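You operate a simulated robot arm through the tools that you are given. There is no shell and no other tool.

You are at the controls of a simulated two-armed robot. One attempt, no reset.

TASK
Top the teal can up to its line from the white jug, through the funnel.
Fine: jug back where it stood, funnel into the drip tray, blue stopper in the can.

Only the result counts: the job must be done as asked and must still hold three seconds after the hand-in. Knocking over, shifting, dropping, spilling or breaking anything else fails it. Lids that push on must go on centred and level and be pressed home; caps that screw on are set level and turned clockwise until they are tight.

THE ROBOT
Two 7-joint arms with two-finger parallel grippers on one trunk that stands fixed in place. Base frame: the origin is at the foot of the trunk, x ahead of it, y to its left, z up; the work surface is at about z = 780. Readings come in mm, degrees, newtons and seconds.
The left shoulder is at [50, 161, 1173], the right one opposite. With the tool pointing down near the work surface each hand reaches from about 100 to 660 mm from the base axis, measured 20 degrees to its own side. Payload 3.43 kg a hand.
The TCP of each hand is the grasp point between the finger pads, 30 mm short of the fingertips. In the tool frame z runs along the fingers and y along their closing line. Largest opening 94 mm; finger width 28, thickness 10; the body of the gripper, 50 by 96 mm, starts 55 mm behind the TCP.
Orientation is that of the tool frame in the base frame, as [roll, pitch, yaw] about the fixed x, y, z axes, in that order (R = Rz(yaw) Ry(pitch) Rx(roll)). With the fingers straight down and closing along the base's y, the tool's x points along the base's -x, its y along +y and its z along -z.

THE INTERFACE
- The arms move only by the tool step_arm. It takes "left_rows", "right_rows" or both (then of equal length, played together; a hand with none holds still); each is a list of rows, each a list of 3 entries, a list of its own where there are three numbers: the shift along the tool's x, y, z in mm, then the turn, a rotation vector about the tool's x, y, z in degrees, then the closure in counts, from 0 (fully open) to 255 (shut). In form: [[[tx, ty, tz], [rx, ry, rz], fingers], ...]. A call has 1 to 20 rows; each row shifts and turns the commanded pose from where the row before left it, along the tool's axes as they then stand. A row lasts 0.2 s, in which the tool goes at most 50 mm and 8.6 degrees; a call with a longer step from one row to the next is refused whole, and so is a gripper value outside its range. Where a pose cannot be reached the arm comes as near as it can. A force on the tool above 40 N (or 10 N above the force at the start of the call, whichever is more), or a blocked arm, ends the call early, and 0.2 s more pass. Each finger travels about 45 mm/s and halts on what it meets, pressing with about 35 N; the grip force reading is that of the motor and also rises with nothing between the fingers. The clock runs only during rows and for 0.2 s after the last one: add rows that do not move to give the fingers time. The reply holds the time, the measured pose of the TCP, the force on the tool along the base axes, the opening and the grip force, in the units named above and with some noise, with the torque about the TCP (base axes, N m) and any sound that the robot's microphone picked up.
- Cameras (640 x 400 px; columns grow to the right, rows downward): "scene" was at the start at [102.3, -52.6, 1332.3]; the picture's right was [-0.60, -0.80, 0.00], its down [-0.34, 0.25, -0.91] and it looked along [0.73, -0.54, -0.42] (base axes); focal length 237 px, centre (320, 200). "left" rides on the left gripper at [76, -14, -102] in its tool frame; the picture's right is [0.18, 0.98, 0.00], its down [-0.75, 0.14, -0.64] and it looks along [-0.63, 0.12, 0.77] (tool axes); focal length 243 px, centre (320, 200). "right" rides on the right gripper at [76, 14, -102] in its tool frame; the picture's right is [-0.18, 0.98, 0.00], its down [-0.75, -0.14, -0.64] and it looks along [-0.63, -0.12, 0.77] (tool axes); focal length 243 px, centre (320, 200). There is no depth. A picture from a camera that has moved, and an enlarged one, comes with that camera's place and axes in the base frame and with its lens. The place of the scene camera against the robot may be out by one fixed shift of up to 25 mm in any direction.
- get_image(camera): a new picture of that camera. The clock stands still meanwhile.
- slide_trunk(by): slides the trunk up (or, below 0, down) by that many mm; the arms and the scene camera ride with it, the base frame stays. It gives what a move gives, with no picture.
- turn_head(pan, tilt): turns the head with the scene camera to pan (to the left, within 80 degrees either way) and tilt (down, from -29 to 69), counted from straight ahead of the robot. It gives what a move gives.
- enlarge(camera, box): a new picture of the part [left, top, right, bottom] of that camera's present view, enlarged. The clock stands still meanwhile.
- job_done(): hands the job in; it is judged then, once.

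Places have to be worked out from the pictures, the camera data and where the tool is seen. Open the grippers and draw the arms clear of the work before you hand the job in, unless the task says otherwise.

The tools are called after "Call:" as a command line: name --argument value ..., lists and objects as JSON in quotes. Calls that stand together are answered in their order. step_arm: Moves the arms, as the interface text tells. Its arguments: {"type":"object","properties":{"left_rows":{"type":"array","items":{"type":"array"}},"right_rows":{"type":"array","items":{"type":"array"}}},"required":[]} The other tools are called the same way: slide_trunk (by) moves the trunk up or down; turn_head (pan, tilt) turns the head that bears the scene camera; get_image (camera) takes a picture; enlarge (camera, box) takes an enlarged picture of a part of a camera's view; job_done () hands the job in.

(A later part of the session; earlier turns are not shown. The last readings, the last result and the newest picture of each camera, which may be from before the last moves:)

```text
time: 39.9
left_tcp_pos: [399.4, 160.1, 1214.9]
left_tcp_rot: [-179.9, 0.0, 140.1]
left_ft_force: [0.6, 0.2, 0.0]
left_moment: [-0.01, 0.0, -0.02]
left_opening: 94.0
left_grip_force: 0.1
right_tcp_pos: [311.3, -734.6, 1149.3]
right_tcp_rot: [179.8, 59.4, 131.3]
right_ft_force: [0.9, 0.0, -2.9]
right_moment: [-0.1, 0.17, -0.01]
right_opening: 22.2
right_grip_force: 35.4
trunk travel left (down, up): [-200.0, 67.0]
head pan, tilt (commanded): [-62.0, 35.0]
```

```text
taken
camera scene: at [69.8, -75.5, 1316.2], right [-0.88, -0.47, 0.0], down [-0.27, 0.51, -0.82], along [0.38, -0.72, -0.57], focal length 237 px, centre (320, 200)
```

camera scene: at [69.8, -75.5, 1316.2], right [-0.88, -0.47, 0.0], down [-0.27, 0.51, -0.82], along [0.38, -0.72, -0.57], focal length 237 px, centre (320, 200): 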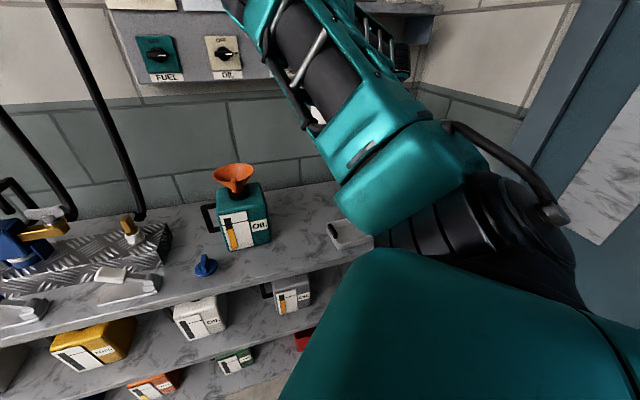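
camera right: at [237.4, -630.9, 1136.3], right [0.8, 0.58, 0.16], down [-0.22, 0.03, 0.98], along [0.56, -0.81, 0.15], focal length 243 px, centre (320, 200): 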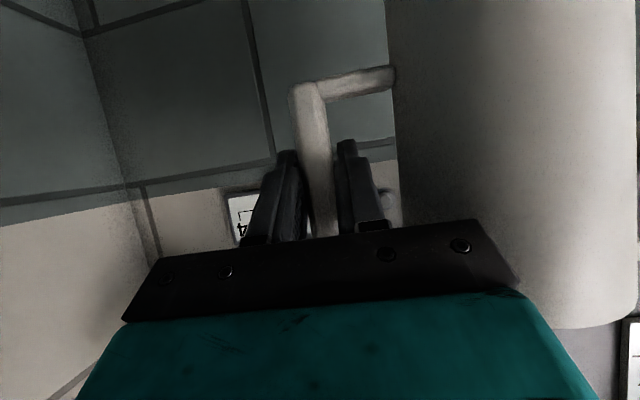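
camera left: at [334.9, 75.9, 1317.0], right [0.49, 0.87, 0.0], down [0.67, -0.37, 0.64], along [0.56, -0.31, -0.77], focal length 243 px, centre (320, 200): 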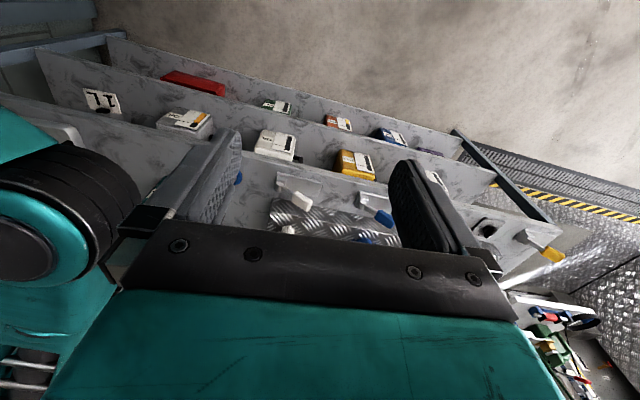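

Stable. I now move the upright jug sideways to just right of the funnel, still at full height.

Call:
step_arm --right_rows '[[[4, 22, -6.8], [0, 0, 0], 255], [[5.4, 34, -9.2], [0, 0, 0], 255], [[5.4, 34, -9.2], [0, 0, 0], 255], [[5.4, 34, -9.2], [0, 0, 0], 255], [[5.4, 34, -9.2], [0, 0, 0], 255], [[5.4, 34, -9.2], [0, 0, 0], 255], [[0, 4, 0], [0, 0, 0], 255], [[0, 0, 0], [0, 0, 0], 255], [[0, 0, 0], [0, 0, 0], 255]]'

Call:
get_image --camera "right"

Call:
get_image --camera "scene"

Call:
get_image --camera "left"

```text
time: 41.9
left_tcp_pos: [399.3, 159.4, 1213.2]
left_tcp_rot: [179.9, -0.1, 140.2]
left_ft_force: [0.1, -0.1, -0.5]
left_moment: [0.0, -0.03, 0.0]
left_opening: 94.0
left_grip_force: 0.0
right_tcp_pos: [417.4, -558.3, 1150.5]
right_tcp_rot: [179.9, 59.4, 131.4]
right_ft_force: [0.2, -0.7, -2.6]
right_moment: [-0.14, 0.16, 0.04]
right_opening: 22.1
right_grip_force: 34.7
trunk travel left (down, up): [-200.0, 67.0]
head pan, tilt (commanded): [-62.0, 35.0]
```

```text
taken
camera right: at [343.9, -455.2, 1136.0], right [0.8, 0.58, 0.16], down [-0.22, 0.03, 0.98], along [0.56, -0.81, 0.15], focal length 243 px, centre (320, 200)
```

right: 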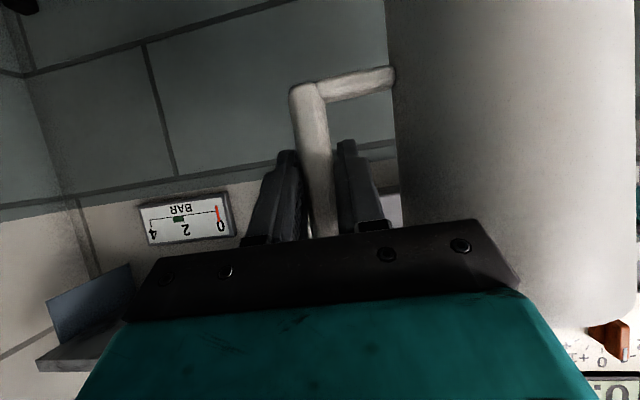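

```text
taken
camera scene: at [69.8, -75.6, 1316.1], right [-0.88, -0.47, 0.0], down [-0.27, 0.51, -0.82], along [0.38, -0.72, -0.57], focal length 237 px, centre (320, 200)
```

scene: 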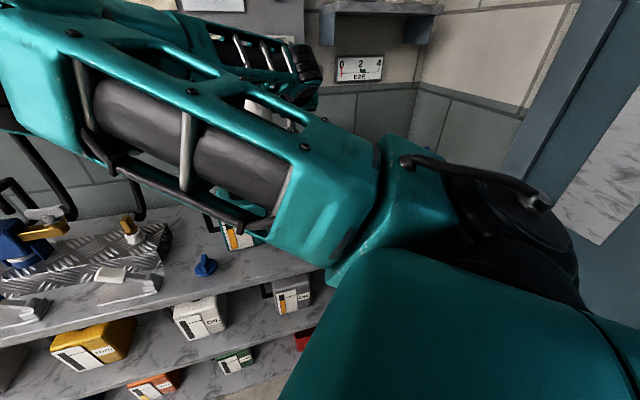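

```text
taken
camera left: at [332.1, 198.0, 1316.6], right [0.49, 0.87, 0.0], down [0.67, -0.37, 0.64], along [0.56, -0.31, -0.77], focal length 243 px, centre (320, 200)
```

left: 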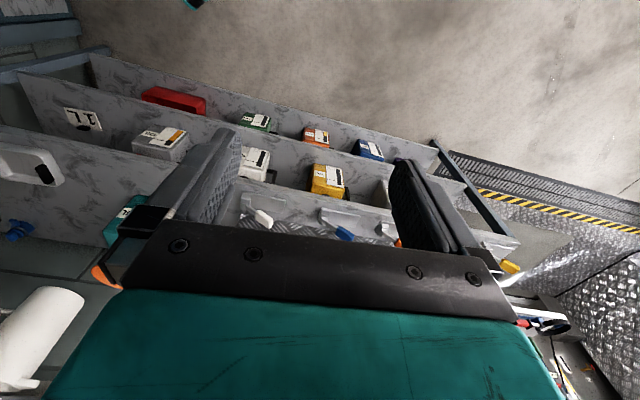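

The right elbow is now raised, so the left camera has a clear line toward the can. I turn and tilt the left hand so its camera watches the gauge and funnel during the pour.

Call:
step_arm --left_rows '[[[0, 0, 0], [0, 0, 8.5], 0], [[0, 0, 0], [0, 0, 8.5], 0], [[0, 0, 0], [0, 0, 8.5], 0], [[0, 0, 0], [0, 0, 8.5], 0], [[0, 0, 0], [0, 0, 8.5], 0], [[0, 0, 0], [0, -8, 0], 0], [[0, 0, 0], [0, -8, 0], 0], [[0, 0, 0], [0, -8, 0], 0], [[0, 0, 0], [0, -8, 0], 0], [[0, 0, 0], [0, 0, 0], 0]]'

Call:
get_image --camera "left"

```text
time: 44.1
left_tcp_pos: [325.3, 111.3, 1189.8]
left_tcp_rot: [180.0, 32.0, 97.6]
left_ft_force: [-0.3, 0.7, -0.6]
left_moment: [-0.01, 0.02, 0.04]
left_opening: 94.1
left_grip_force: 0.1
left hand out of reach, approached as far as the arm can: row 3, 4, 5
right_tcp_pos: [418.1, -558.9, 1150.5]
right_tcp_rot: [179.8, 59.5, 131.4]
right_ft_force: [0.0, 0.3, -1.7]
right_moment: [-0.09, 0.17, 0.03]
right_opening: 22.1
right_grip_force: 34.7
trunk travel left (down, up): [-200.0, 67.0]
head pan, tilt (commanded): [-62.0, 35.0]
```

```text
taken
camera left: at [295.4, 227.3, 1235.9], right [0.95, 0.28, -0.1], down [0.18, -0.28, 0.94], along [0.24, -0.92, -0.31], focal length 243 px, centre (320, 200)
```

left: 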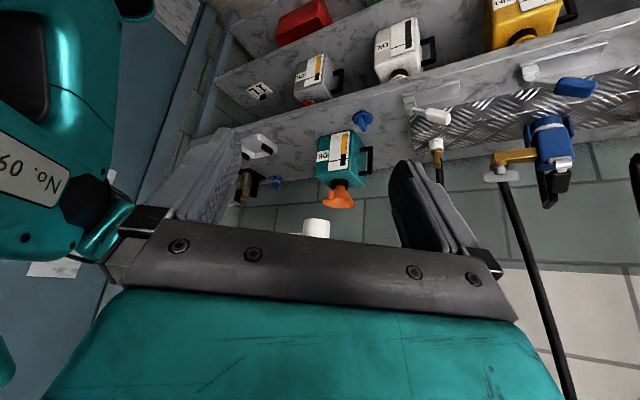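

The left camera now has the gauge and funnel between its fingers. I enlarge it.

Call:
enlarge --camera "left" --box '[290, 100, 400, 240]'

Call:
enlarge --camera "left" --box '[315, 125, 365, 175]'

```text
2.86 times, centred on (345, 170) of left
camera zoom: at [295.4, 227.3, 1235.9], right [0.95, 0.28, -0.1], down [0.18, -0.28, 0.94], along [0.24, -0.92, -0.31], focal length 693 px, centre (249, 286)
```

zoom: 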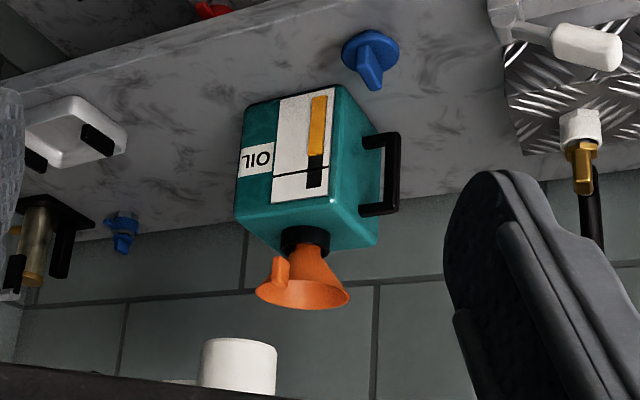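

```text
8.00 times, centred on (340, 150) of left
camera zoom: at [295.4, 227.3, 1235.9], right [0.95, 0.28, -0.1], down [0.18, -0.28, 0.94], along [0.24, -0.92, -0.31], focal length 1941 px, centre (160, 600)
```

zoom: 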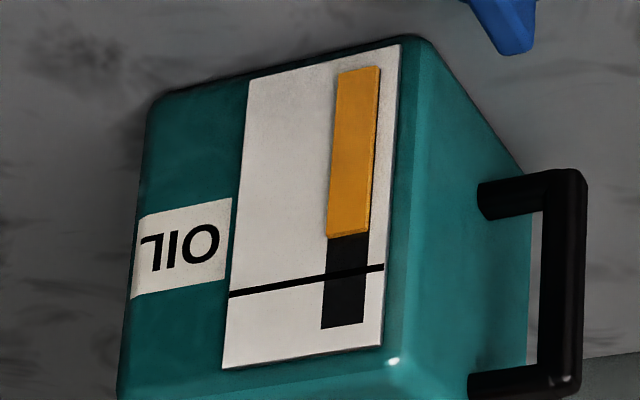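

The gauge is perfectly readable: the amber level must rise from about 236 to 280 px (upside-down view) to meet the line. I start tilting the jug to 30° with its spout above the funnel's centre, well clear of the rim.

Call:
step_arm --right_rows '[[[0, 0, 0], [3.045, 0, -5.17], 255], [[0, 0, 0], [3.806, 0, -6.462], 255], [[0, 0, 0], [3.806, 0, -6.462], 255], [[0, 0, 0], [3.806, 0, -6.462], 255], [[0, 0, 0], [0.761, 0, -1.292], 255], [[0, 0, 0], [0, 0, 0], 255], [[0, 0, 0], [0, 0, 0], 255]]'

Call:
enlarge --camera "left" --box '[260, 100, 400, 240]'

Call:
get_image --camera "scene"

Call:
get_image --camera "right"

```text
time: 45.7
left_tcp_pos: [324.5, 112.3, 1189.6]
left_tcp_rot: [180.0, 31.8, 97.7]
left_ft_force: [-0.9, 0.9, 0.3]
left_moment: [0.0, 0.02, -0.01]
left_opening: 94.0
left_grip_force: 0.1
right_tcp_pos: [417.6, -558.7, 1151.5]
right_tcp_rot: [-131.4, 48.3, 171.7]
right_ft_force: [-0.2, -0.1, -2.1]
right_moment: [-0.09, 0.12, -0.02]
right_opening: 22.1
right_grip_force: 35.0
trunk travel left (down, up): [-200.0, 67.0]
head pan, tilt (commanded): [-62.0, 35.0]
```

```text
2.86 times, centred on (330, 170) of left
camera zoom: at [295.5, 227.3, 1236.1], right [0.95, 0.28, -0.1], down [0.18, -0.28, 0.94], along [0.24, -0.92, -0.32], focal length 693 px, centre (291, 286)
```

zoom: 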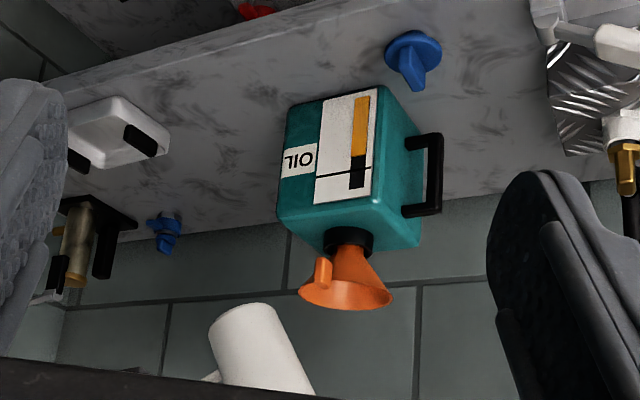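

```text
taken
camera scene: at [69.8, -75.5, 1316.2], right [-0.88, -0.47, 0.0], down [-0.27, 0.51, -0.82], along [0.38, -0.72, -0.57], focal length 237 px, centre (320, 200)
```

scene: 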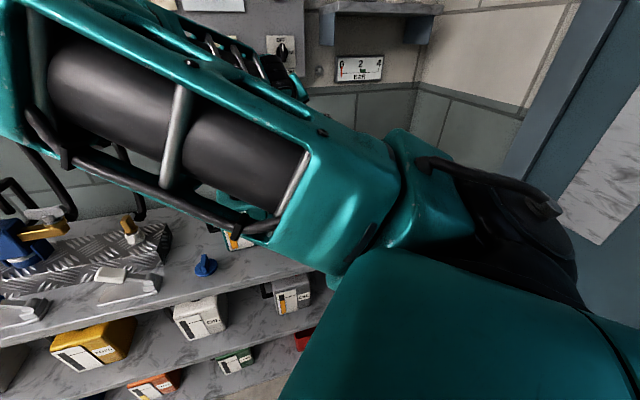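

```text
taken
camera right: at [337.3, -460.9, 1131.0], right [0.76, 0.55, -0.35], down [0.16, 0.37, 0.92], along [0.63, -0.75, 0.19], focal length 243 px, centre (320, 200)
```

right: 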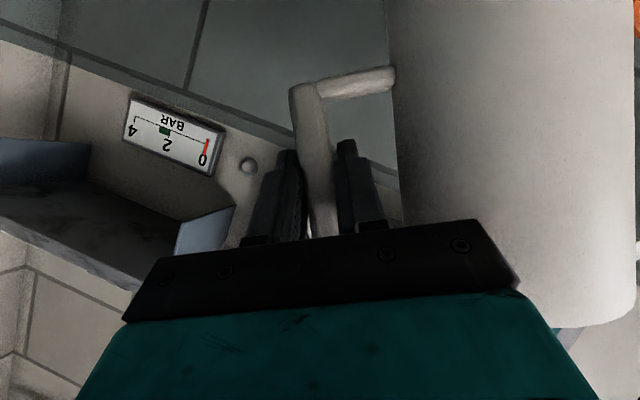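

Tilt direction is right and nothing has spilled. I tilt the left camera 10° further up so the jug's spout comes into its view, while holding the jug still.

Call:
step_arm --left_rows '[[[0, 0, 0], [0, -5, 0], 0], [[0, 0, 0], [0, -5, 0], 0], [[0, 0, 0], [0, -3, 0], 0], [[0, 0, 0], [0, 0, 0], 0]]'

Call:
get_image --camera "left"

Call:
enlarge --camera "left" --box '[240, 50, 400, 230]'

```text
time: 46.7
left_tcp_pos: [320.7, 109.5, 1192.4]
left_tcp_rot: [-179.9, 45.1, 97.8]
left_ft_force: [-0.4, -0.3, 1.0]
left_moment: [0.02, 0.01, 0.03]
left_opening: 94.1
left_grip_force: 0.1
left hand out of reach, approached as far as the arm can: row 2, 3
right_tcp_pos: [417.4, -559.4, 1150.1]
right_tcp_rot: [-131.6, 48.3, 171.8]
right_ft_force: [0.2, 0.3, -2.7]
right_moment: [-0.14, 0.11, 0.04]
right_opening: 22.3
right_grip_force: 35.0
trunk travel left (down, up): [-200.0, 67.0]
head pan, tilt (commanded): [-62.0, 35.0]
```

```text
taken
camera left: at [288.8, 231.8, 1210.6], right [0.96, 0.26, -0.13], down [0.15, -0.06, 0.99], along [0.25, -0.96, -0.09], focal length 243 px, centre (320, 200)
```

left: 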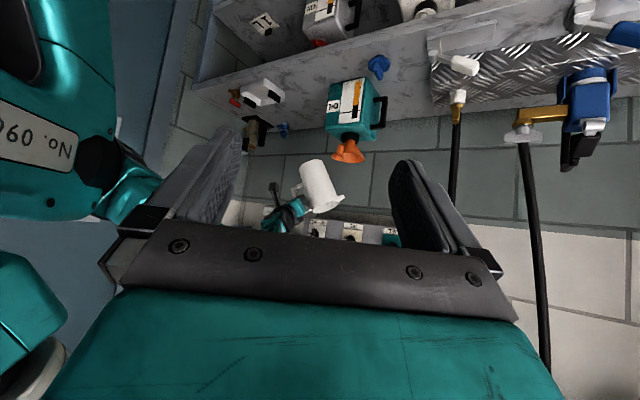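

```text
2.22 times, centred on (320, 140) of left
camera zoom: at [288.8, 231.8, 1210.6], right [0.96, 0.26, -0.13], down [0.15, -0.06, 0.99], along [0.25, -0.96, -0.09], focal length 539 px, centre (320, 333)
```

zoom: 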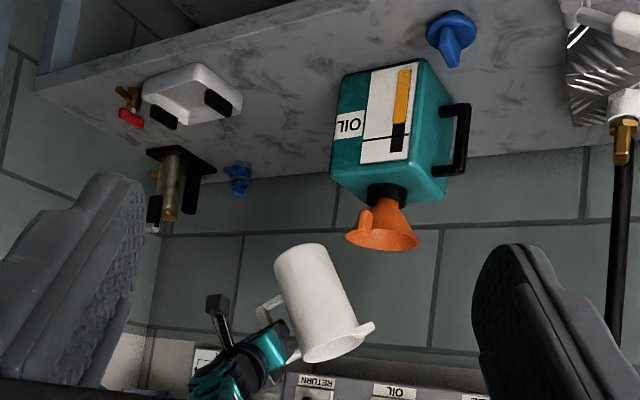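

This view shows jug, funnel and gauge together, and the spout appears exactly where computed. I tilt to 45° while lowering the spout to about 57 mm above the funnel rim.

Call:
step_arm --right_rows '[[[8.2, 9.5, 4.8], [3.806, 0, -6.462], 255], [[7.05, 10.7, 4.15], [3.806, 0, -6.462], 255], [[0, 0, 0], [0, 0, 0], 255], [[0, 0, 0], [0, 0, 0], 255]]'

Call:
enlarge --camera "left" --box '[240, 50, 400, 230]'

```text
time: 47.7
left_tcp_pos: [320.2, 108.7, 1191.2]
left_tcp_rot: [-180.0, 45.0, 97.8]
left_ft_force: [-0.3, -0.2, -0.3]
left_moment: [-0.03, 0.0, 0.0]
left_opening: 94.0
left_grip_force: 0.0
right_tcp_pos: [423.2, -557.8, 1124.0]
right_tcp_rot: [-117.3, 37.5, -178.5]
right_ft_force: [0.0, 0.3, -2.5]
right_moment: [-0.07, 0.08, -0.02]
right_opening: 22.1
right_grip_force: 34.8
right hand out of reach, approached as far as the arm can: row 2
trunk travel left (down, up): [-200.0, 67.0]
head pan, tilt (commanded): [-62.0, 35.0]
```

```text
2.22 times, centred on (320, 140) of left
camera zoom: at [288.9, 231.8, 1210.7], right [0.96, 0.26, -0.13], down [0.15, -0.06, 0.99], along [0.25, -0.96, -0.1], focal length 539 px, centre (320, 333)
```

zoom: 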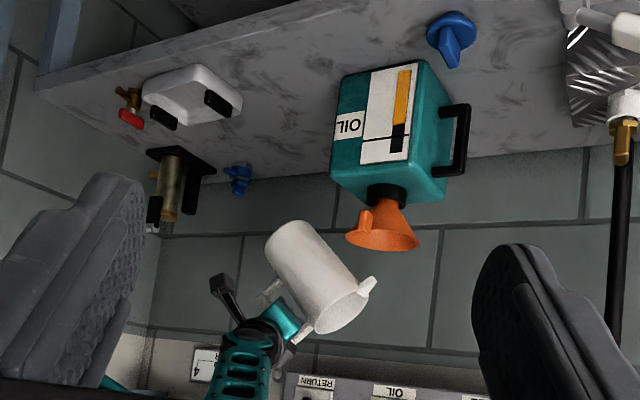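

The arm reports a slight reach limit in the last row, but orientation and position are within a few mm. I continue to 52.5° and see whether the limit matters.

Call:
step_arm --right_rows '[[[-5, 1.8, -3], [1.9, 0, -3.23], 255], [[-5.1, 1.3, -3], [1.9, 0, -3.23], 255], [[0, 0, 0], [0, 0, 0], 255], [[0, 0, 0], [0, 0, 0], 255]]'

Call:
enlarge --camera "left" --box '[240, 50, 400, 230]'

Call:
get_image --camera "scene"

```text
time: 48.7
left_tcp_pos: [319.9, 108.3, 1191.2]
left_tcp_rot: [-179.9, 44.9, 97.8]
left_ft_force: [0.6, -1.0, 1.1]
left_moment: [0.01, 0.02, -0.01]
left_opening: 94.1
left_grip_force: 0.0
right_tcp_pos: [436.3, -568.2, 1132.8]
right_tcp_rot: [-111.5, 31.7, -175.2]
right_ft_force: [-1.2, 0.2, -1.8]
right_moment: [-0.09, 0.08, -0.02]
right_opening: 22.1
right_grip_force: 34.5
right hand out of reach, approached as far as the arm can: row 1, 2
trunk travel left (down, up): [-200.0, 67.0]
head pan, tilt (commanded): [-62.0, 35.0]
```

```text
2.22 times, centred on (320, 140) of left
camera zoom: at [288.9, 231.8, 1210.7], right [0.96, 0.26, -0.13], down [0.15, -0.06, 0.99], along [0.25, -0.96, -0.1], focal length 539 px, centre (320, 333)
```

zoom: 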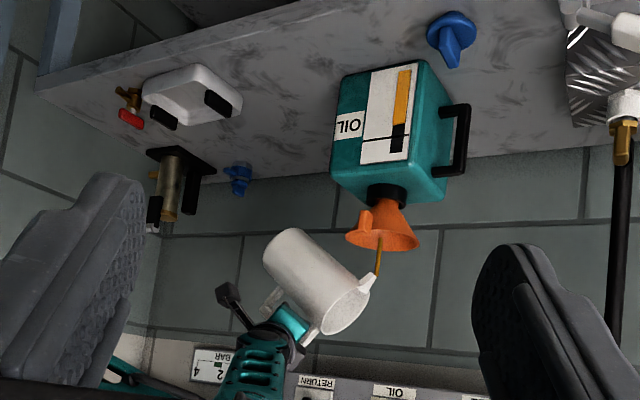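

```text
taken
camera scene: at [69.8, -75.6, 1316.1], right [-0.88, -0.47, 0.0], down [-0.27, 0.51, -0.82], along [0.38, -0.72, -0.57], focal length 237 px, centre (320, 200)
```

scene: 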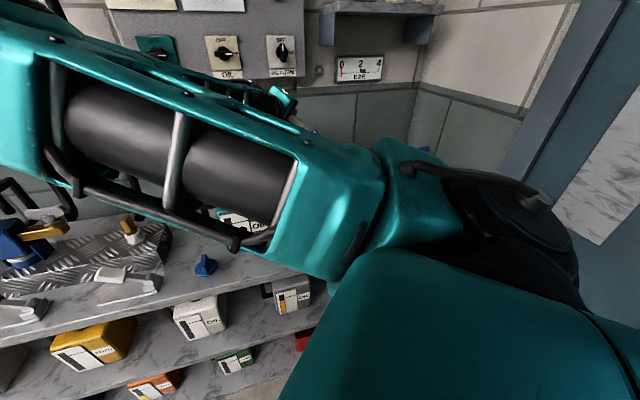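

Oil is flowing: a thin amber stream runs from the spout into the funnel. The hand drifted about 19 mm outward because of the limit but the stream still lands inside. I check the stream and gauge closely.

Call:
enlarge --camera "left" --box '[310, 125, 370, 195]'

Call:
enlarge --camera "left" --box '[320, 75, 370, 125]'

```text
5.71 times, centred on (340, 160) of left
camera zoom: at [288.9, 231.8, 1210.7], right [0.96, 0.26, -0.13], down [0.15, -0.06, 0.99], along [0.25, -0.96, -0.1], focal length 1386 px, centre (206, 429)
```

zoom: 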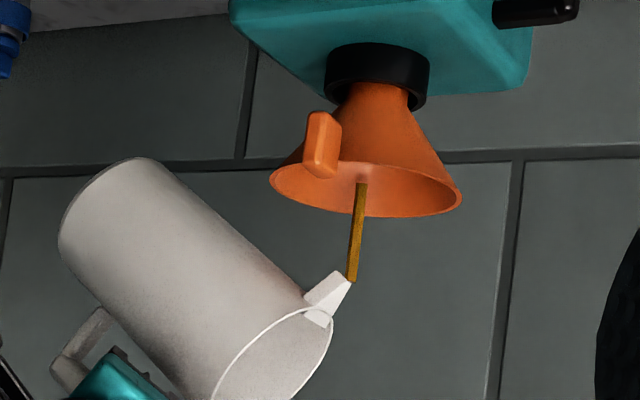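

```text
8.00 times, centred on (345, 100) of left
camera zoom: at [288.9, 231.8, 1210.7], right [0.96, 0.26, -0.13], down [0.15, -0.06, 0.99], along [0.25, -0.96, -0.1], focal length 1941 px, centre (120, 1000)
```

zoom: 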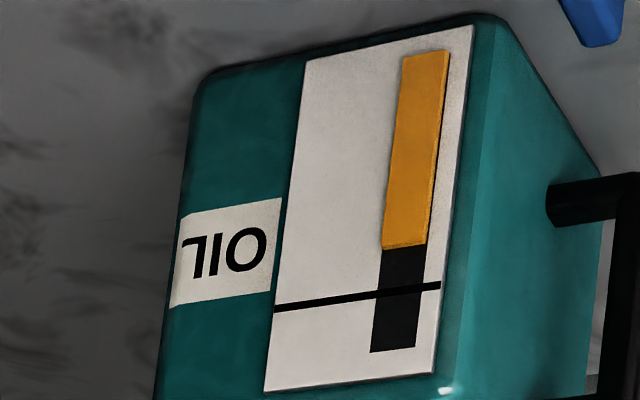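

The stream lands well inside the funnel. I hold this tilt for about one second and then read the gauge again.

Call:
step_arm --right_rows '[[[0, 0, 0], [0, 0, 0], 255], [[0, 0, 0], [0, 0, 0], 255], [[0, 0, 0], [0, 0, 0], 255], [[0, 0, 0], [0, 0, 0], 255]]'

Call:
enlarge --camera "left" --box '[310, 125, 370, 195]'

Call:
enlarge --camera "left" --box '[320, 75, 370, 125]'

```text
time: 49.7
left_tcp_pos: [320.4, 108.5, 1192.6]
left_tcp_rot: [-179.9, 45.0, 97.7]
left_ft_force: [0.0, -0.2, 0.3]
left_moment: [0.0, 0.02, 0.01]
left_opening: 94.0
left_grip_force: 0.0
right_tcp_pos: [434.8, -567.8, 1132.8]
right_tcp_rot: [-111.5, 31.7, -175.2]
right_ft_force: [0.7, 0.1, -2.2]
right_moment: [-0.03, 0.09, 0.0]
right_opening: 22.0
right_grip_force: 34.3
trunk travel left (down, up): [-200.0, 67.0]
head pan, tilt (commanded): [-62.0, 35.0]
```

```text
5.71 times, centred on (340, 160) of left
camera zoom: at [288.8, 231.8, 1210.7], right [0.96, 0.26, -0.13], down [0.15, -0.06, 0.99], along [0.25, -0.96, -0.1], focal length 1386 px, centre (206, 429)
```

zoom: 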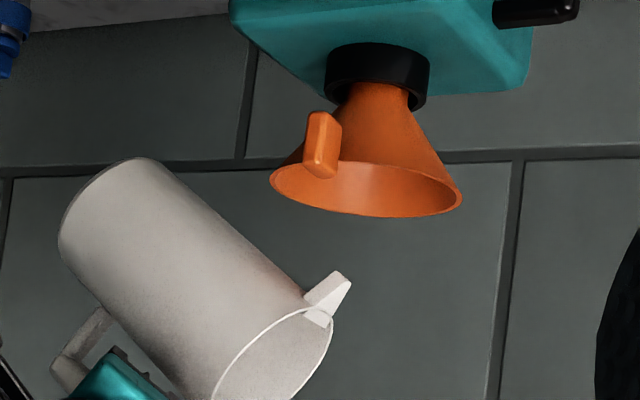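

```text
8.00 times, centred on (345, 100) of left
camera zoom: at [288.8, 231.8, 1210.7], right [0.96, 0.26, -0.13], down [0.15, -0.06, 0.99], along [0.25, -0.96, -0.1], focal length 1941 px, centre (120, 1000)
```

zoom: 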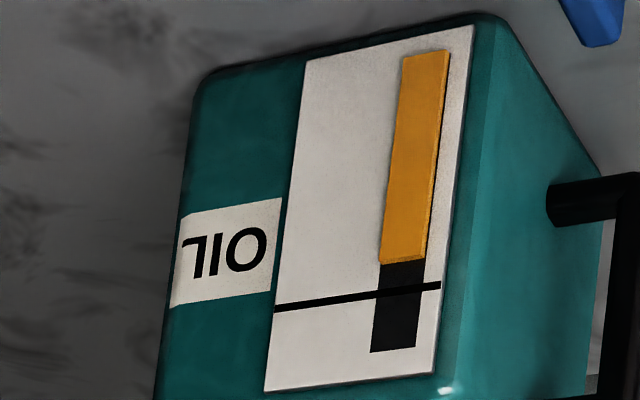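

The flow stopped with the gauge up by about 15 px of the 51 needed, so more tilt is required. First I check whether the hand can move back 10 mm toward the robot at this tilt, to re-centre the spout.

Call:
step_arm --right_rows '[[[2.5, 0, -4.3], [0, 0, 0], 255], [[2.5, 0, -4.3], [0, 0, 0], 255], [[0, 0, 0], [0, 0, 0], 255]]'

Call:
enlarge --camera "left" --box '[240, 50, 400, 230]'

```text
time: 50.5
left_tcp_pos: [319.5, 108.7, 1191.0]
left_tcp_rot: [-179.9, 45.0, 97.8]
left_ft_force: [-0.1, -0.8, 0.5]
left_moment: [0.0, 0.04, -0.03]
left_opening: 94.1
left_grip_force: 0.1
right_tcp_pos: [430.6, -569.4, 1134.3]
right_tcp_rot: [-111.7, 31.7, -175.2]
right_ft_force: [0.9, 0.2, -2.5]
right_moment: [-0.07, 0.11, -0.01]
right_opening: 22.1
right_grip_force: 34.8
right hand out of reach, approached as far as the arm can: row 1, 2
trunk travel left (down, up): [-200.0, 67.0]
head pan, tilt (commanded): [-62.0, 35.0]
```

```text
2.22 times, centred on (320, 140) of left
camera zoom: at [288.8, 231.8, 1210.7], right [0.96, 0.26, -0.13], down [0.15, -0.06, 0.99], along [0.25, -0.96, -0.1], focal length 539 px, centre (320, 333)
```

zoom: 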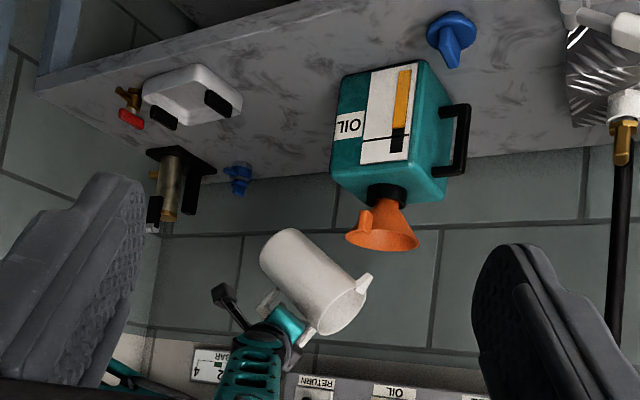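

The hand is near a wrist limit in that direction. Rotating the whole pour 7° counter-clockwise about the vertical should both relieve the wrist and bring the spout back over the funnel's centre, so I try that with a 15 mm shift toward the funnel.

Call:
step_arm --right_rows '[[[-2.5, 2.3, -1.5], [-1.84, -2.77, -1.08], 255], [[-2.5, 2.3, -1.5], [-1.84, -2.77, -1.08], 255], [[0, 0, 0], [0, 0, 0], 255]]'

Call:
enlarge --camera "left" --box '[240, 50, 400, 230]'

```text
time: 51.3
left_tcp_pos: [318.7, 108.9, 1192.5]
left_tcp_rot: [-179.9, 45.1, 97.8]
left_ft_force: [0.6, -0.3, -0.8]
left_moment: [0.03, -0.01, 0.01]
left_opening: 94.1
left_grip_force: 0.1
right_tcp_pos: [436.7, -564.1, 1134.0]
right_tcp_rot: [-111.5, 31.7, -168.1]
right_ft_force: [-0.7, -0.5, -2.8]
right_moment: [-0.04, 0.07, -0.01]
right_opening: 22.0
right_grip_force: 35.3
trunk travel left (down, up): [-200.0, 67.0]
head pan, tilt (commanded): [-62.0, 35.0]
```

```text
2.22 times, centred on (320, 140) of left
camera zoom: at [288.8, 231.8, 1210.7], right [0.96, 0.26, -0.13], down [0.15, -0.06, 0.99], along [0.25, -0.96, -0.1], focal length 539 px, centre (320, 333)
```

zoom: 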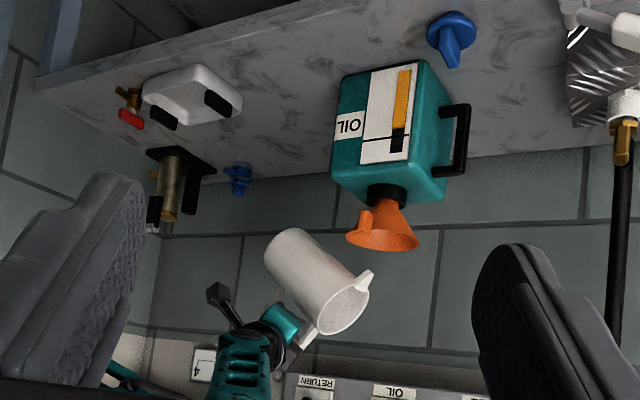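

That cleared the limit, and the spout is now about 7 mm from the funnel's centre, 49 mm above the rim. I add 3° of tilt with compensation and watch.

Call:
step_arm --right_rows '[[[-7.25, -1.1, -4.27], [1.52, 0, -2.58], 255], [[0, 0, 0], [0, 0, 0], 255]]'

Call:
enlarge --camera "left" --box '[310, 75, 370, 195]'

Call:
enlarge --camera "left" --box '[320, 75, 370, 125]'

```text
time: 51.9
left_tcp_pos: [319.8, 108.2, 1191.8]
left_tcp_rot: [-179.9, 45.0, 97.8]
left_ft_force: [0.0, 0.3, -0.2]
left_moment: [-0.04, -0.03, -0.01]
left_opening: 94.0
left_grip_force: 0.1
right_tcp_pos: [441.5, -565.8, 1141.5]
right_tcp_rot: [-109.5, 29.3, -167.1]
right_ft_force: [0.8, 0.4, -2.5]
right_moment: [-0.07, 0.07, 0.0]
right_opening: 22.2
right_grip_force: 34.9
right hand out of reach, approached as far as the arm can: row 1
trunk travel left (down, up): [-200.0, 67.0]
head pan, tilt (commanded): [-62.0, 35.0]
```

```text
3.33 times, centred on (340, 135) of left
camera zoom: at [288.8, 231.8, 1210.7], right [0.96, 0.26, -0.13], down [0.15, -0.06, 0.99], along [0.25, -0.96, -0.1], focal length 809 px, centre (253, 417)
```

zoom: 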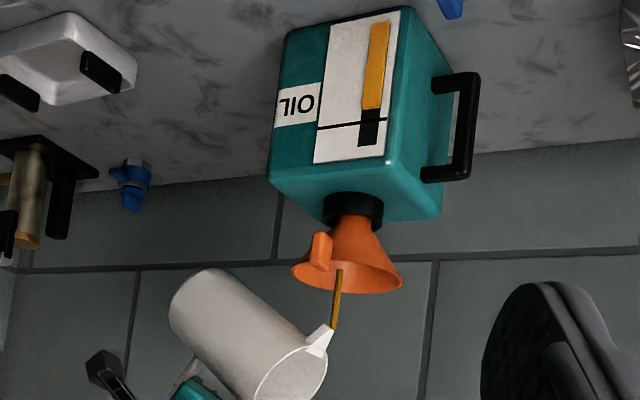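

```text
8.00 times, centred on (345, 100) of left
camera zoom: at [288.8, 231.8, 1210.7], right [0.96, 0.26, -0.13], down [0.15, -0.06, 0.99], along [0.25, -0.96, -0.1], focal length 1941 px, centre (120, 1000)
```

zoom: 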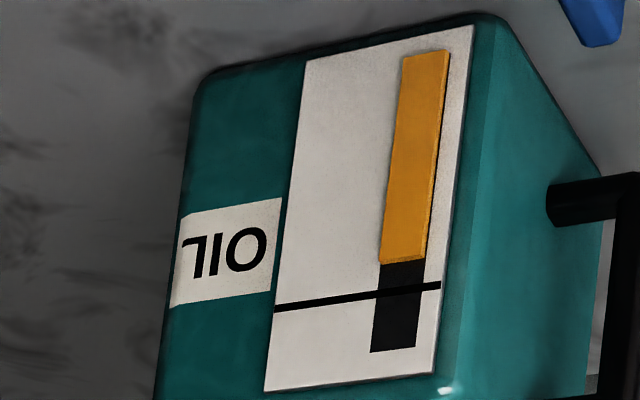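

Flow resumed and lands inside the funnel. I hold for another second.

Call:
step_arm --right_rows '[[[0, 0, 0], [0, 0, 0], 255], [[0, 0, 0], [0, 0, 0], 255], [[0, 0, 0], [0, 0, 0], 255]]'

Call:
enlarge --camera "left" --box '[310, 75, 370, 195]'

Call:
enlarge --camera "left" --box '[320, 75, 370, 125]'

```text
time: 52.7
left_tcp_pos: [321.1, 107.9, 1192.5]
left_tcp_rot: [-179.9, 45.0, 97.8]
left_ft_force: [0.8, 0.7, 0.1]
left_moment: [0.02, 0.01, 0.01]
left_opening: 94.0
left_grip_force: 0.1
right_tcp_pos: [441.5, -565.4, 1140.8]
right_tcp_rot: [-109.5, 29.2, -167.1]
right_ft_force: [0.4, 0.3, -3.1]
right_moment: [-0.07, 0.07, -0.01]
right_opening: 22.1
right_grip_force: 34.8
trunk travel left (down, up): [-200.0, 67.0]
head pan, tilt (commanded): [-62.0, 35.0]
```

```text
3.33 times, centred on (340, 135) of left
camera zoom: at [288.8, 231.8, 1210.7], right [0.96, 0.26, -0.13], down [0.15, -0.06, 0.99], along [0.25, -0.96, -0.1], focal length 809 px, centre (253, 417)
```

zoom: 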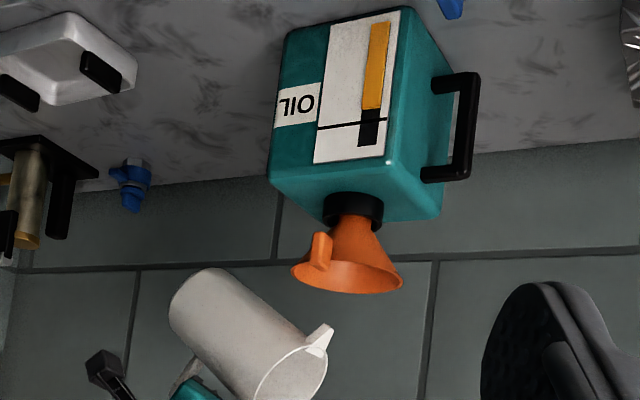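

```text
8.00 times, centred on (345, 100) of left
camera zoom: at [288.8, 231.8, 1210.7], right [0.96, 0.26, -0.13], down [0.15, -0.06, 0.99], along [0.25, -0.96, -0.1], focal length 1941 px, centre (120, 1000)
```

zoom: 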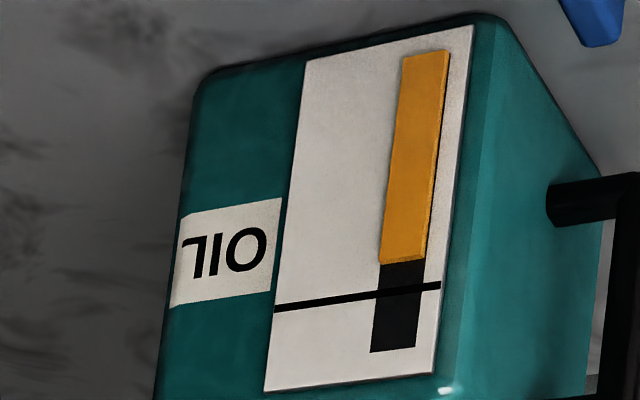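

The flow stopped again and the gauge moved only slightly. I add another 4° of tilt with compensation for the spout position.

Call:
step_arm --right_rows '[[[-4, 0.5, -2.4], [1.02, 0, -1.72], 255], [[-4, 0.5, -2.4], [1.02, 0, -1.72], 255], [[0, 0, 0], [0, 0, 0], 255], [[0, 0, 0], [0, 0, 0], 255]]'

Call:
enlarge --camera "left" --box '[310, 75, 370, 195]'

Call:
enlarge --camera "left" --box '[320, 75, 370, 125]'

```text
time: 53.7
left_tcp_pos: [320.0, 108.4, 1192.3]
left_tcp_rot: [-179.9, 45.0, 97.9]
left_ft_force: [-0.5, 0.3, -0.2]
left_moment: [0.01, 0.01, 0.01]
left_opening: 93.9
left_grip_force: 0.0
right_tcp_pos: [450.7, -570.5, 1147.9]
right_tcp_rot: [-107.1, 26.0, -166.0]
right_ft_force: [-0.5, -0.4, -2.0]
right_moment: [-0.05, 0.03, 0.04]
right_opening: 21.8
right_grip_force: 34.5
right hand out of reach, approached as far as the arm can: row 1, 2
trunk travel left (down, up): [-200.0, 67.0]
head pan, tilt (commanded): [-62.0, 35.0]
```

```text
3.33 times, centred on (340, 135) of left
camera zoom: at [288.9, 231.8, 1210.7], right [0.96, 0.26, -0.13], down [0.15, -0.06, 0.99], along [0.25, -0.96, -0.1], focal length 809 px, centre (253, 417)
```

zoom: 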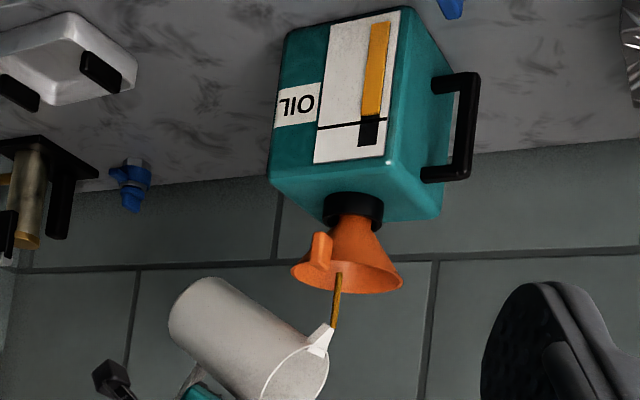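

```text
8.00 times, centred on (345, 100) of left
camera zoom: at [288.9, 231.8, 1210.7], right [0.96, 0.26, -0.13], down [0.15, -0.06, 0.99], along [0.25, -0.96, -0.1], focal length 1941 px, centre (120, 1000)
```

zoom: 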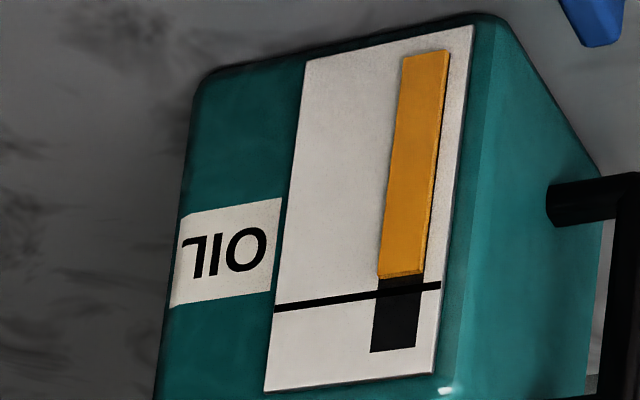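

The level is now about two thirds of the way (278 of 293 px at the bar's edge) and still flowing. I hold briefly and read again.

Call:
step_arm --right_rows '[[[0, 0, 0], [0, 0, 0], 255], [[0, 0, 0], [0, 0, 0], 255]]'

Call:
enlarge --camera "left" --box '[310, 75, 370, 195]'

Call:
enlarge --camera "left" --box '[330, 85, 365, 120]'

```text
time: 54.3
left_tcp_pos: [319.6, 108.8, 1191.8]
left_tcp_rot: [-179.9, 45.0, 97.9]
left_ft_force: [-0.1, 0.7, -1.1]
left_moment: [0.01, 0.02, -0.03]
left_opening: 93.7
left_grip_force: 0.0
right_tcp_pos: [449.0, -571.3, 1147.8]
right_tcp_rot: [-106.9, 26.0, -166.0]
right_ft_force: [0.2, 0.2, -2.6]
right_moment: [-0.07, 0.06, 0.01]
right_opening: 22.0
right_grip_force: 34.6
trunk travel left (down, up): [-200.0, 67.0]
head pan, tilt (commanded): [-62.0, 35.0]
```

```text
3.33 times, centred on (340, 135) of left
camera zoom: at [288.8, 231.8, 1210.7], right [0.96, 0.26, -0.13], down [0.15, -0.06, 0.99], along [0.25, -0.96, -0.1], focal length 809 px, centre (253, 417)
```

zoom: 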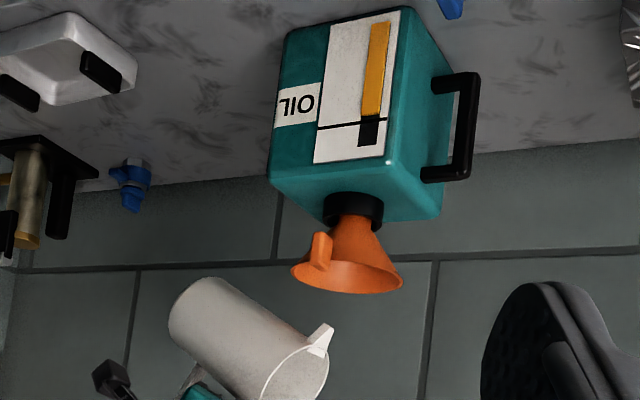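

```text
11.43 times, centred on (348, 102) of left
camera zoom: at [288.8, 231.8, 1210.7], right [0.96, 0.26, -0.13], down [0.15, -0.06, 0.99], along [0.25, -0.96, -0.1], focal length 2773 px, centre (6, 1314)
```

zoom: 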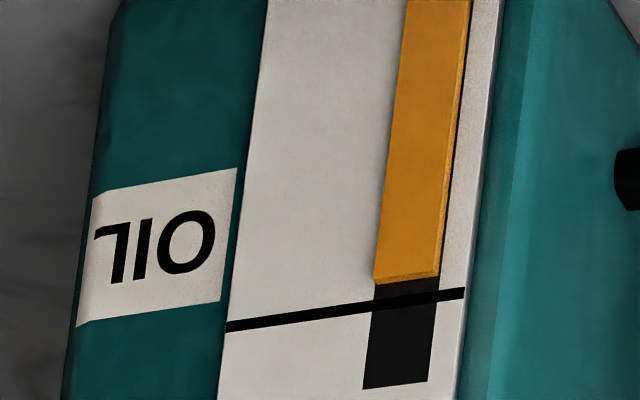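

The flow has stopped with about 6 mm of level left to go. I re-centre the spout by yawing another 5° counter-clockwise at constant tilt.

Call:
step_arm --right_rows '[[[0, 0, 0], [-1.1, -2.15, -0.65], 255], [[0, 0, 0], [-1.1, -2.15, -0.65], 255], [[0, 0, 0], [0, 0, 0], 255]]'

Call:
enlarge --camera "left" --box '[310, 75, 370, 195]'

Call:
enlarge --camera "left" --box '[330, 85, 365, 120]'

```text
time: 55.1
left_tcp_pos: [319.2, 109.2, 1191.3]
left_tcp_rot: [-179.9, 45.0, 97.8]
left_ft_force: [-0.1, 0.1, 0.6]
left_moment: [-0.01, 0.0, 0.03]
left_opening: 94.1
left_grip_force: 0.1
right_tcp_pos: [449.1, -570.6, 1146.7]
right_tcp_rot: [-106.7, 26.0, -161.0]
right_ft_force: [0.4, -0.1, -1.8]
right_moment: [-0.07, 0.04, -0.03]
right_opening: 22.0
right_grip_force: 35.1
trunk travel left (down, up): [-200.0, 67.0]
head pan, tilt (commanded): [-62.0, 35.0]
```

```text
3.33 times, centred on (340, 135) of left
camera zoom: at [288.8, 231.8, 1210.7], right [0.96, 0.26, -0.13], down [0.15, -0.06, 0.99], along [0.25, -0.96, -0.1], focal length 809 px, centre (253, 417)
```

zoom: 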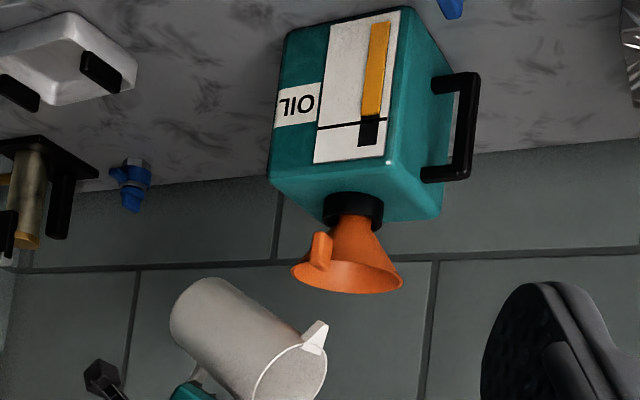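

```text
11.43 times, centred on (348, 102) of left
camera zoom: at [288.8, 231.8, 1210.7], right [0.96, 0.26, -0.13], down [0.15, -0.06, 0.99], along [0.25, -0.96, -0.1], focal length 2773 px, centre (6, 1314)
```

zoom: 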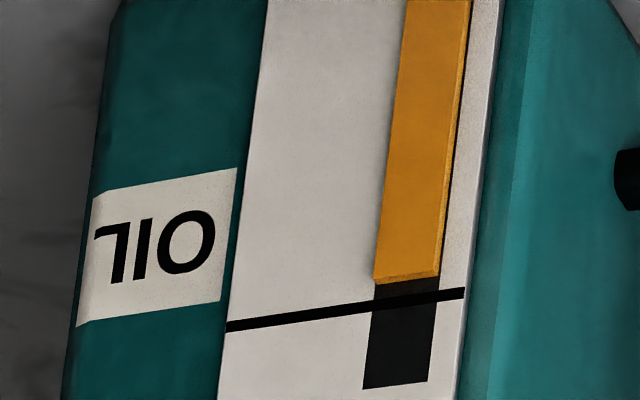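

Still steady. I shift the spout 12 mm toward the funnel's centre and add 2.5° of tilt, then hold.

Call:
step_arm --right_rows '[[[-5.3, 1.3, -3.1], [0.63, 0, -1.08], 255], [[-5.3, 1.3, -3.1], [0.63, 0, -1.08], 255], [[0, 0, 0], [0, 0, 0], 255], [[0, 0, 0], [0, 0, 0], 255]]'

Call:
enlarge --camera "left" --box '[310, 75, 370, 195]'

Call:
enlarge --camera "left" --box '[330, 85, 365, 120]'

```text
time: 56.1
left_tcp_pos: [319.7, 109.7, 1192.0]
left_tcp_rot: [-179.9, 45.1, 97.8]
left_ft_force: [-0.3, 0.2, 0.3]
left_moment: [0.03, 0.0, 0.03]
left_opening: 94.1
left_grip_force: 0.0
right_tcp_pos: [458.4, -569.6, 1151.4]
right_tcp_rot: [-105.3, 23.9, -160.3]
right_ft_force: [0.8, 1.2, -2.0]
right_moment: [-0.05, 0.06, 0.0]
right_opening: 21.9
right_grip_force: 35.1
right hand out of reach, approached as far as the arm can: row 2
trunk travel left (down, up): [-200.0, 67.0]
head pan, tilt (commanded): [-62.0, 35.0]
```

```text
3.33 times, centred on (340, 135) of left
camera zoom: at [288.8, 231.8, 1210.7], right [0.96, 0.26, -0.13], down [0.15, -0.06, 0.99], along [0.25, -0.96, -0.1], focal length 809 px, centre (253, 417)
```

zoom: 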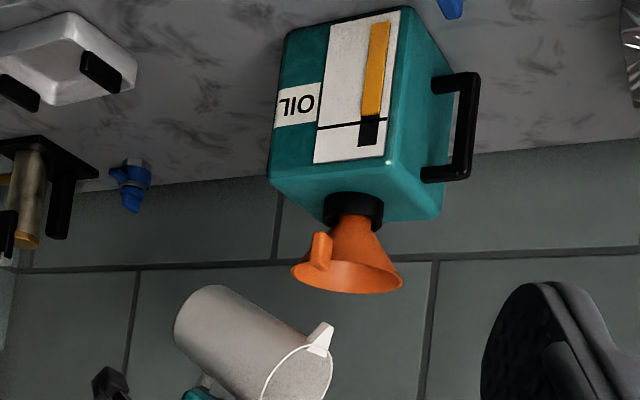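

```text
11.43 times, centred on (348, 102) of left
camera zoom: at [288.8, 231.8, 1210.7], right [0.96, 0.26, -0.13], down [0.15, -0.06, 0.99], along [0.25, -0.96, -0.1], focal length 2773 px, centre (6, 1314)
```

zoom: 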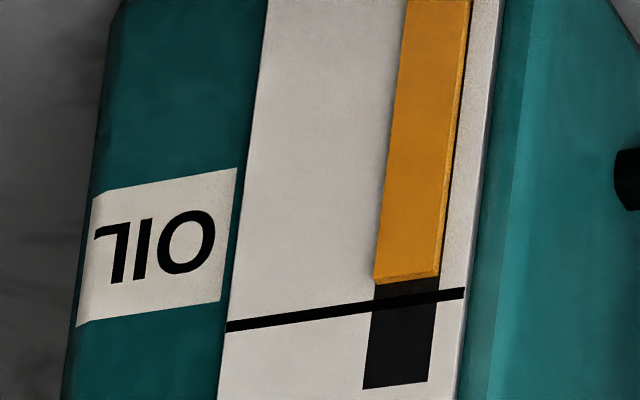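

No oil came at 62°. I go on with 2° more tilt together with 3° of yaw to keep centred.

Call:
step_arm --right_rows '[[[-1.5, 0.9, -0.9], [-0.1, -1.33, -1.21], 255], [[-1.5, 0.9, -0.9], [-0.1, -1.33, -1.21], 255], [[0, 0, 0], [0, 0, 0], 255]]'

Call:
enlarge --camera "left" --box '[310, 75, 370, 195]'

Call:
enlarge --camera "left" --box '[330, 85, 365, 120]'

```text
time: 56.9
left_tcp_pos: [319.7, 109.0, 1191.7]
left_tcp_rot: [-179.9, 45.0, 97.8]
left_ft_force: [0.0, 0.6, -0.4]
left_moment: [0.02, 0.0, -0.02]
left_opening: 93.9
left_grip_force: 0.1
right_tcp_pos: [459.5, -570.1, 1152.6]
right_tcp_rot: [-104.1, 22.3, -156.8]
right_ft_force: [0.9, 0.0, -3.5]
right_moment: [-0.02, 0.07, 0.0]
right_opening: 22.0
right_grip_force: 34.9
right hand out of reach, approached as far as the arm can: row 2
trunk travel left (down, up): [-200.0, 67.0]
head pan, tilt (commanded): [-62.0, 35.0]
```

```text
3.33 times, centred on (340, 135) of left
camera zoom: at [288.8, 231.8, 1210.7], right [0.96, 0.26, -0.13], down [0.15, -0.06, 0.99], along [0.25, -0.96, -0.1], focal length 809 px, centre (253, 417)
```

zoom: 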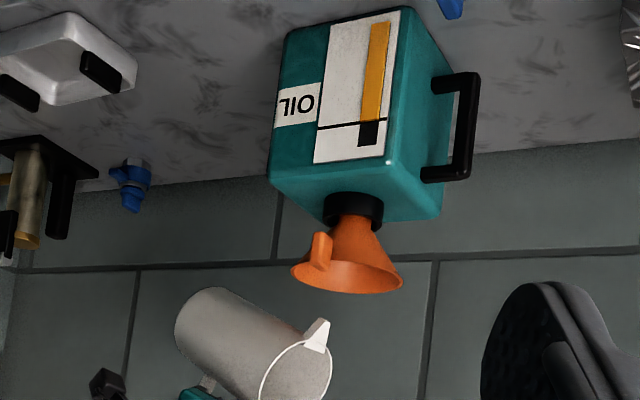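

```text
11.43 times, centred on (348, 102) of left
camera zoom: at [288.8, 231.8, 1210.7], right [0.96, 0.26, -0.13], down [0.15, -0.06, 0.99], along [0.25, -0.96, -0.1], focal length 2773 px, centre (6, 1314)
```

zoom: 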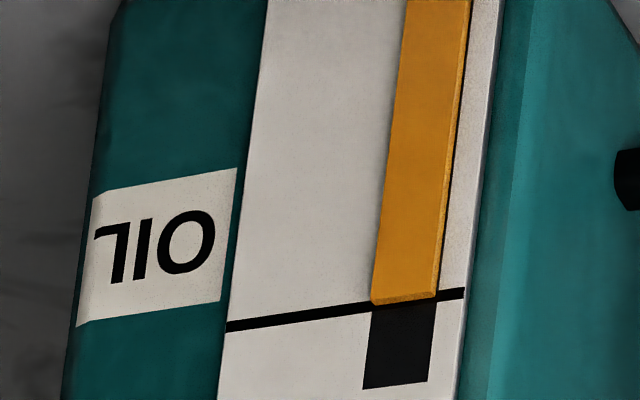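

The amber bar's end now sits right on the line (the gauge lags the pour a little), so I tilt the jug back at once.

Call:
step_arm --right_rows '[[[0, 0, 0], [-4.06, 0, 6.89], 255], [[0, 0, 0], [-4.06, 0, 6.89], 255], [[0, 0, 0], [-4.06, 0, 6.89], 255], [[0, 0, 0], [-4.06, 0, 6.89], 255], [[0, 0, 0], [0, 0, 0], 255]]'

Call:
enlarge --camera "left" --box '[310, 75, 370, 195]'

Call:
enlarge --camera "left" --box '[330, 85, 365, 120]'

```text
time: 58.1
left_tcp_pos: [321.1, 108.8, 1192.2]
left_tcp_rot: [-179.8, 45.0, 97.8]
left_ft_force: [-0.8, 0.0, 0.0]
left_moment: [-0.02, 0.02, -0.01]
left_opening: 93.9
left_grip_force: 0.0
right_tcp_pos: [461.5, -568.5, 1154.4]
right_tcp_rot: [-129.5, 47.0, -171.9]
right_ft_force: [0.5, 0.4, -1.9]
right_moment: [-0.09, 0.09, 0.02]
right_opening: 22.3
right_grip_force: 34.7
trunk travel left (down, up): [-200.0, 67.0]
head pan, tilt (commanded): [-62.0, 35.0]
```

```text
3.33 times, centred on (340, 135) of left
camera zoom: at [288.9, 231.8, 1210.6], right [0.96, 0.26, -0.13], down [0.15, -0.06, 0.99], along [0.25, -0.96, -0.1], focal length 809 px, centre (253, 417)
```

zoom: 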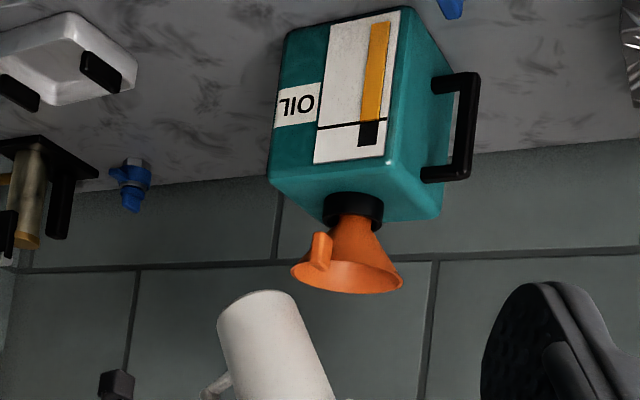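

```text
11.43 times, centred on (348, 102) of left
camera zoom: at [288.9, 231.8, 1210.6], right [0.96, 0.26, -0.13], down [0.15, -0.06, 0.99], along [0.25, -0.96, -0.1], focal length 2773 px, centre (6, 1314)
```

zoom: 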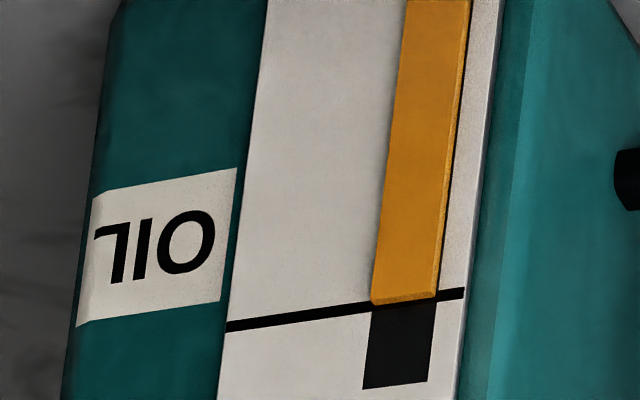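

The level is stable exactly at the line from this viewpoint. Before putting the jug away, I verify with the scene camera from another angle.

Call:
get_image --camera "scene"

Call:
enlarge --camera "left" --box '[338, 95, 358, 115]'

```text
taken
camera scene: at [69.9, -75.5, 1316.1], right [-0.88, -0.47, 0.0], down [-0.27, 0.51, -0.82], along [0.38, -0.72, -0.57], focal length 237 px, centre (320, 200)
```

scene: 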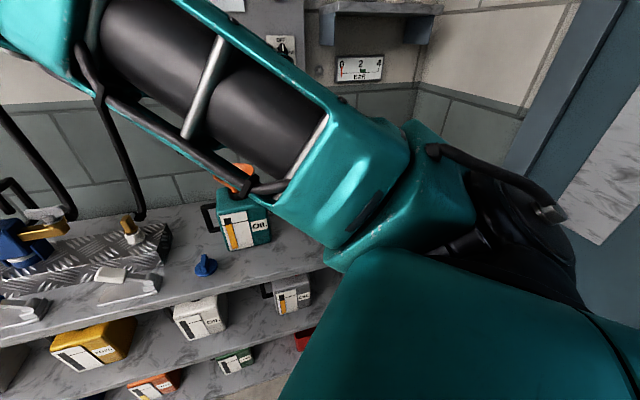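

```text
16.00 times, centred on (348, 105) of left
camera zoom: at [288.9, 231.8, 1210.6], right [0.96, 0.26, -0.13], down [0.15, -0.06, 0.99], along [0.25, -0.96, -0.1], focal length 3882 px, centre (-128, 1720)
```

zoom: 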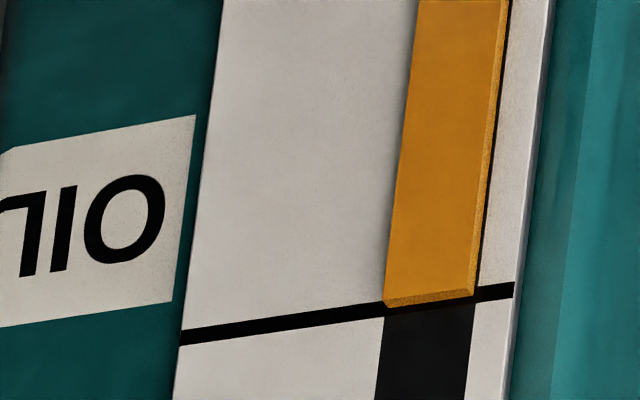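

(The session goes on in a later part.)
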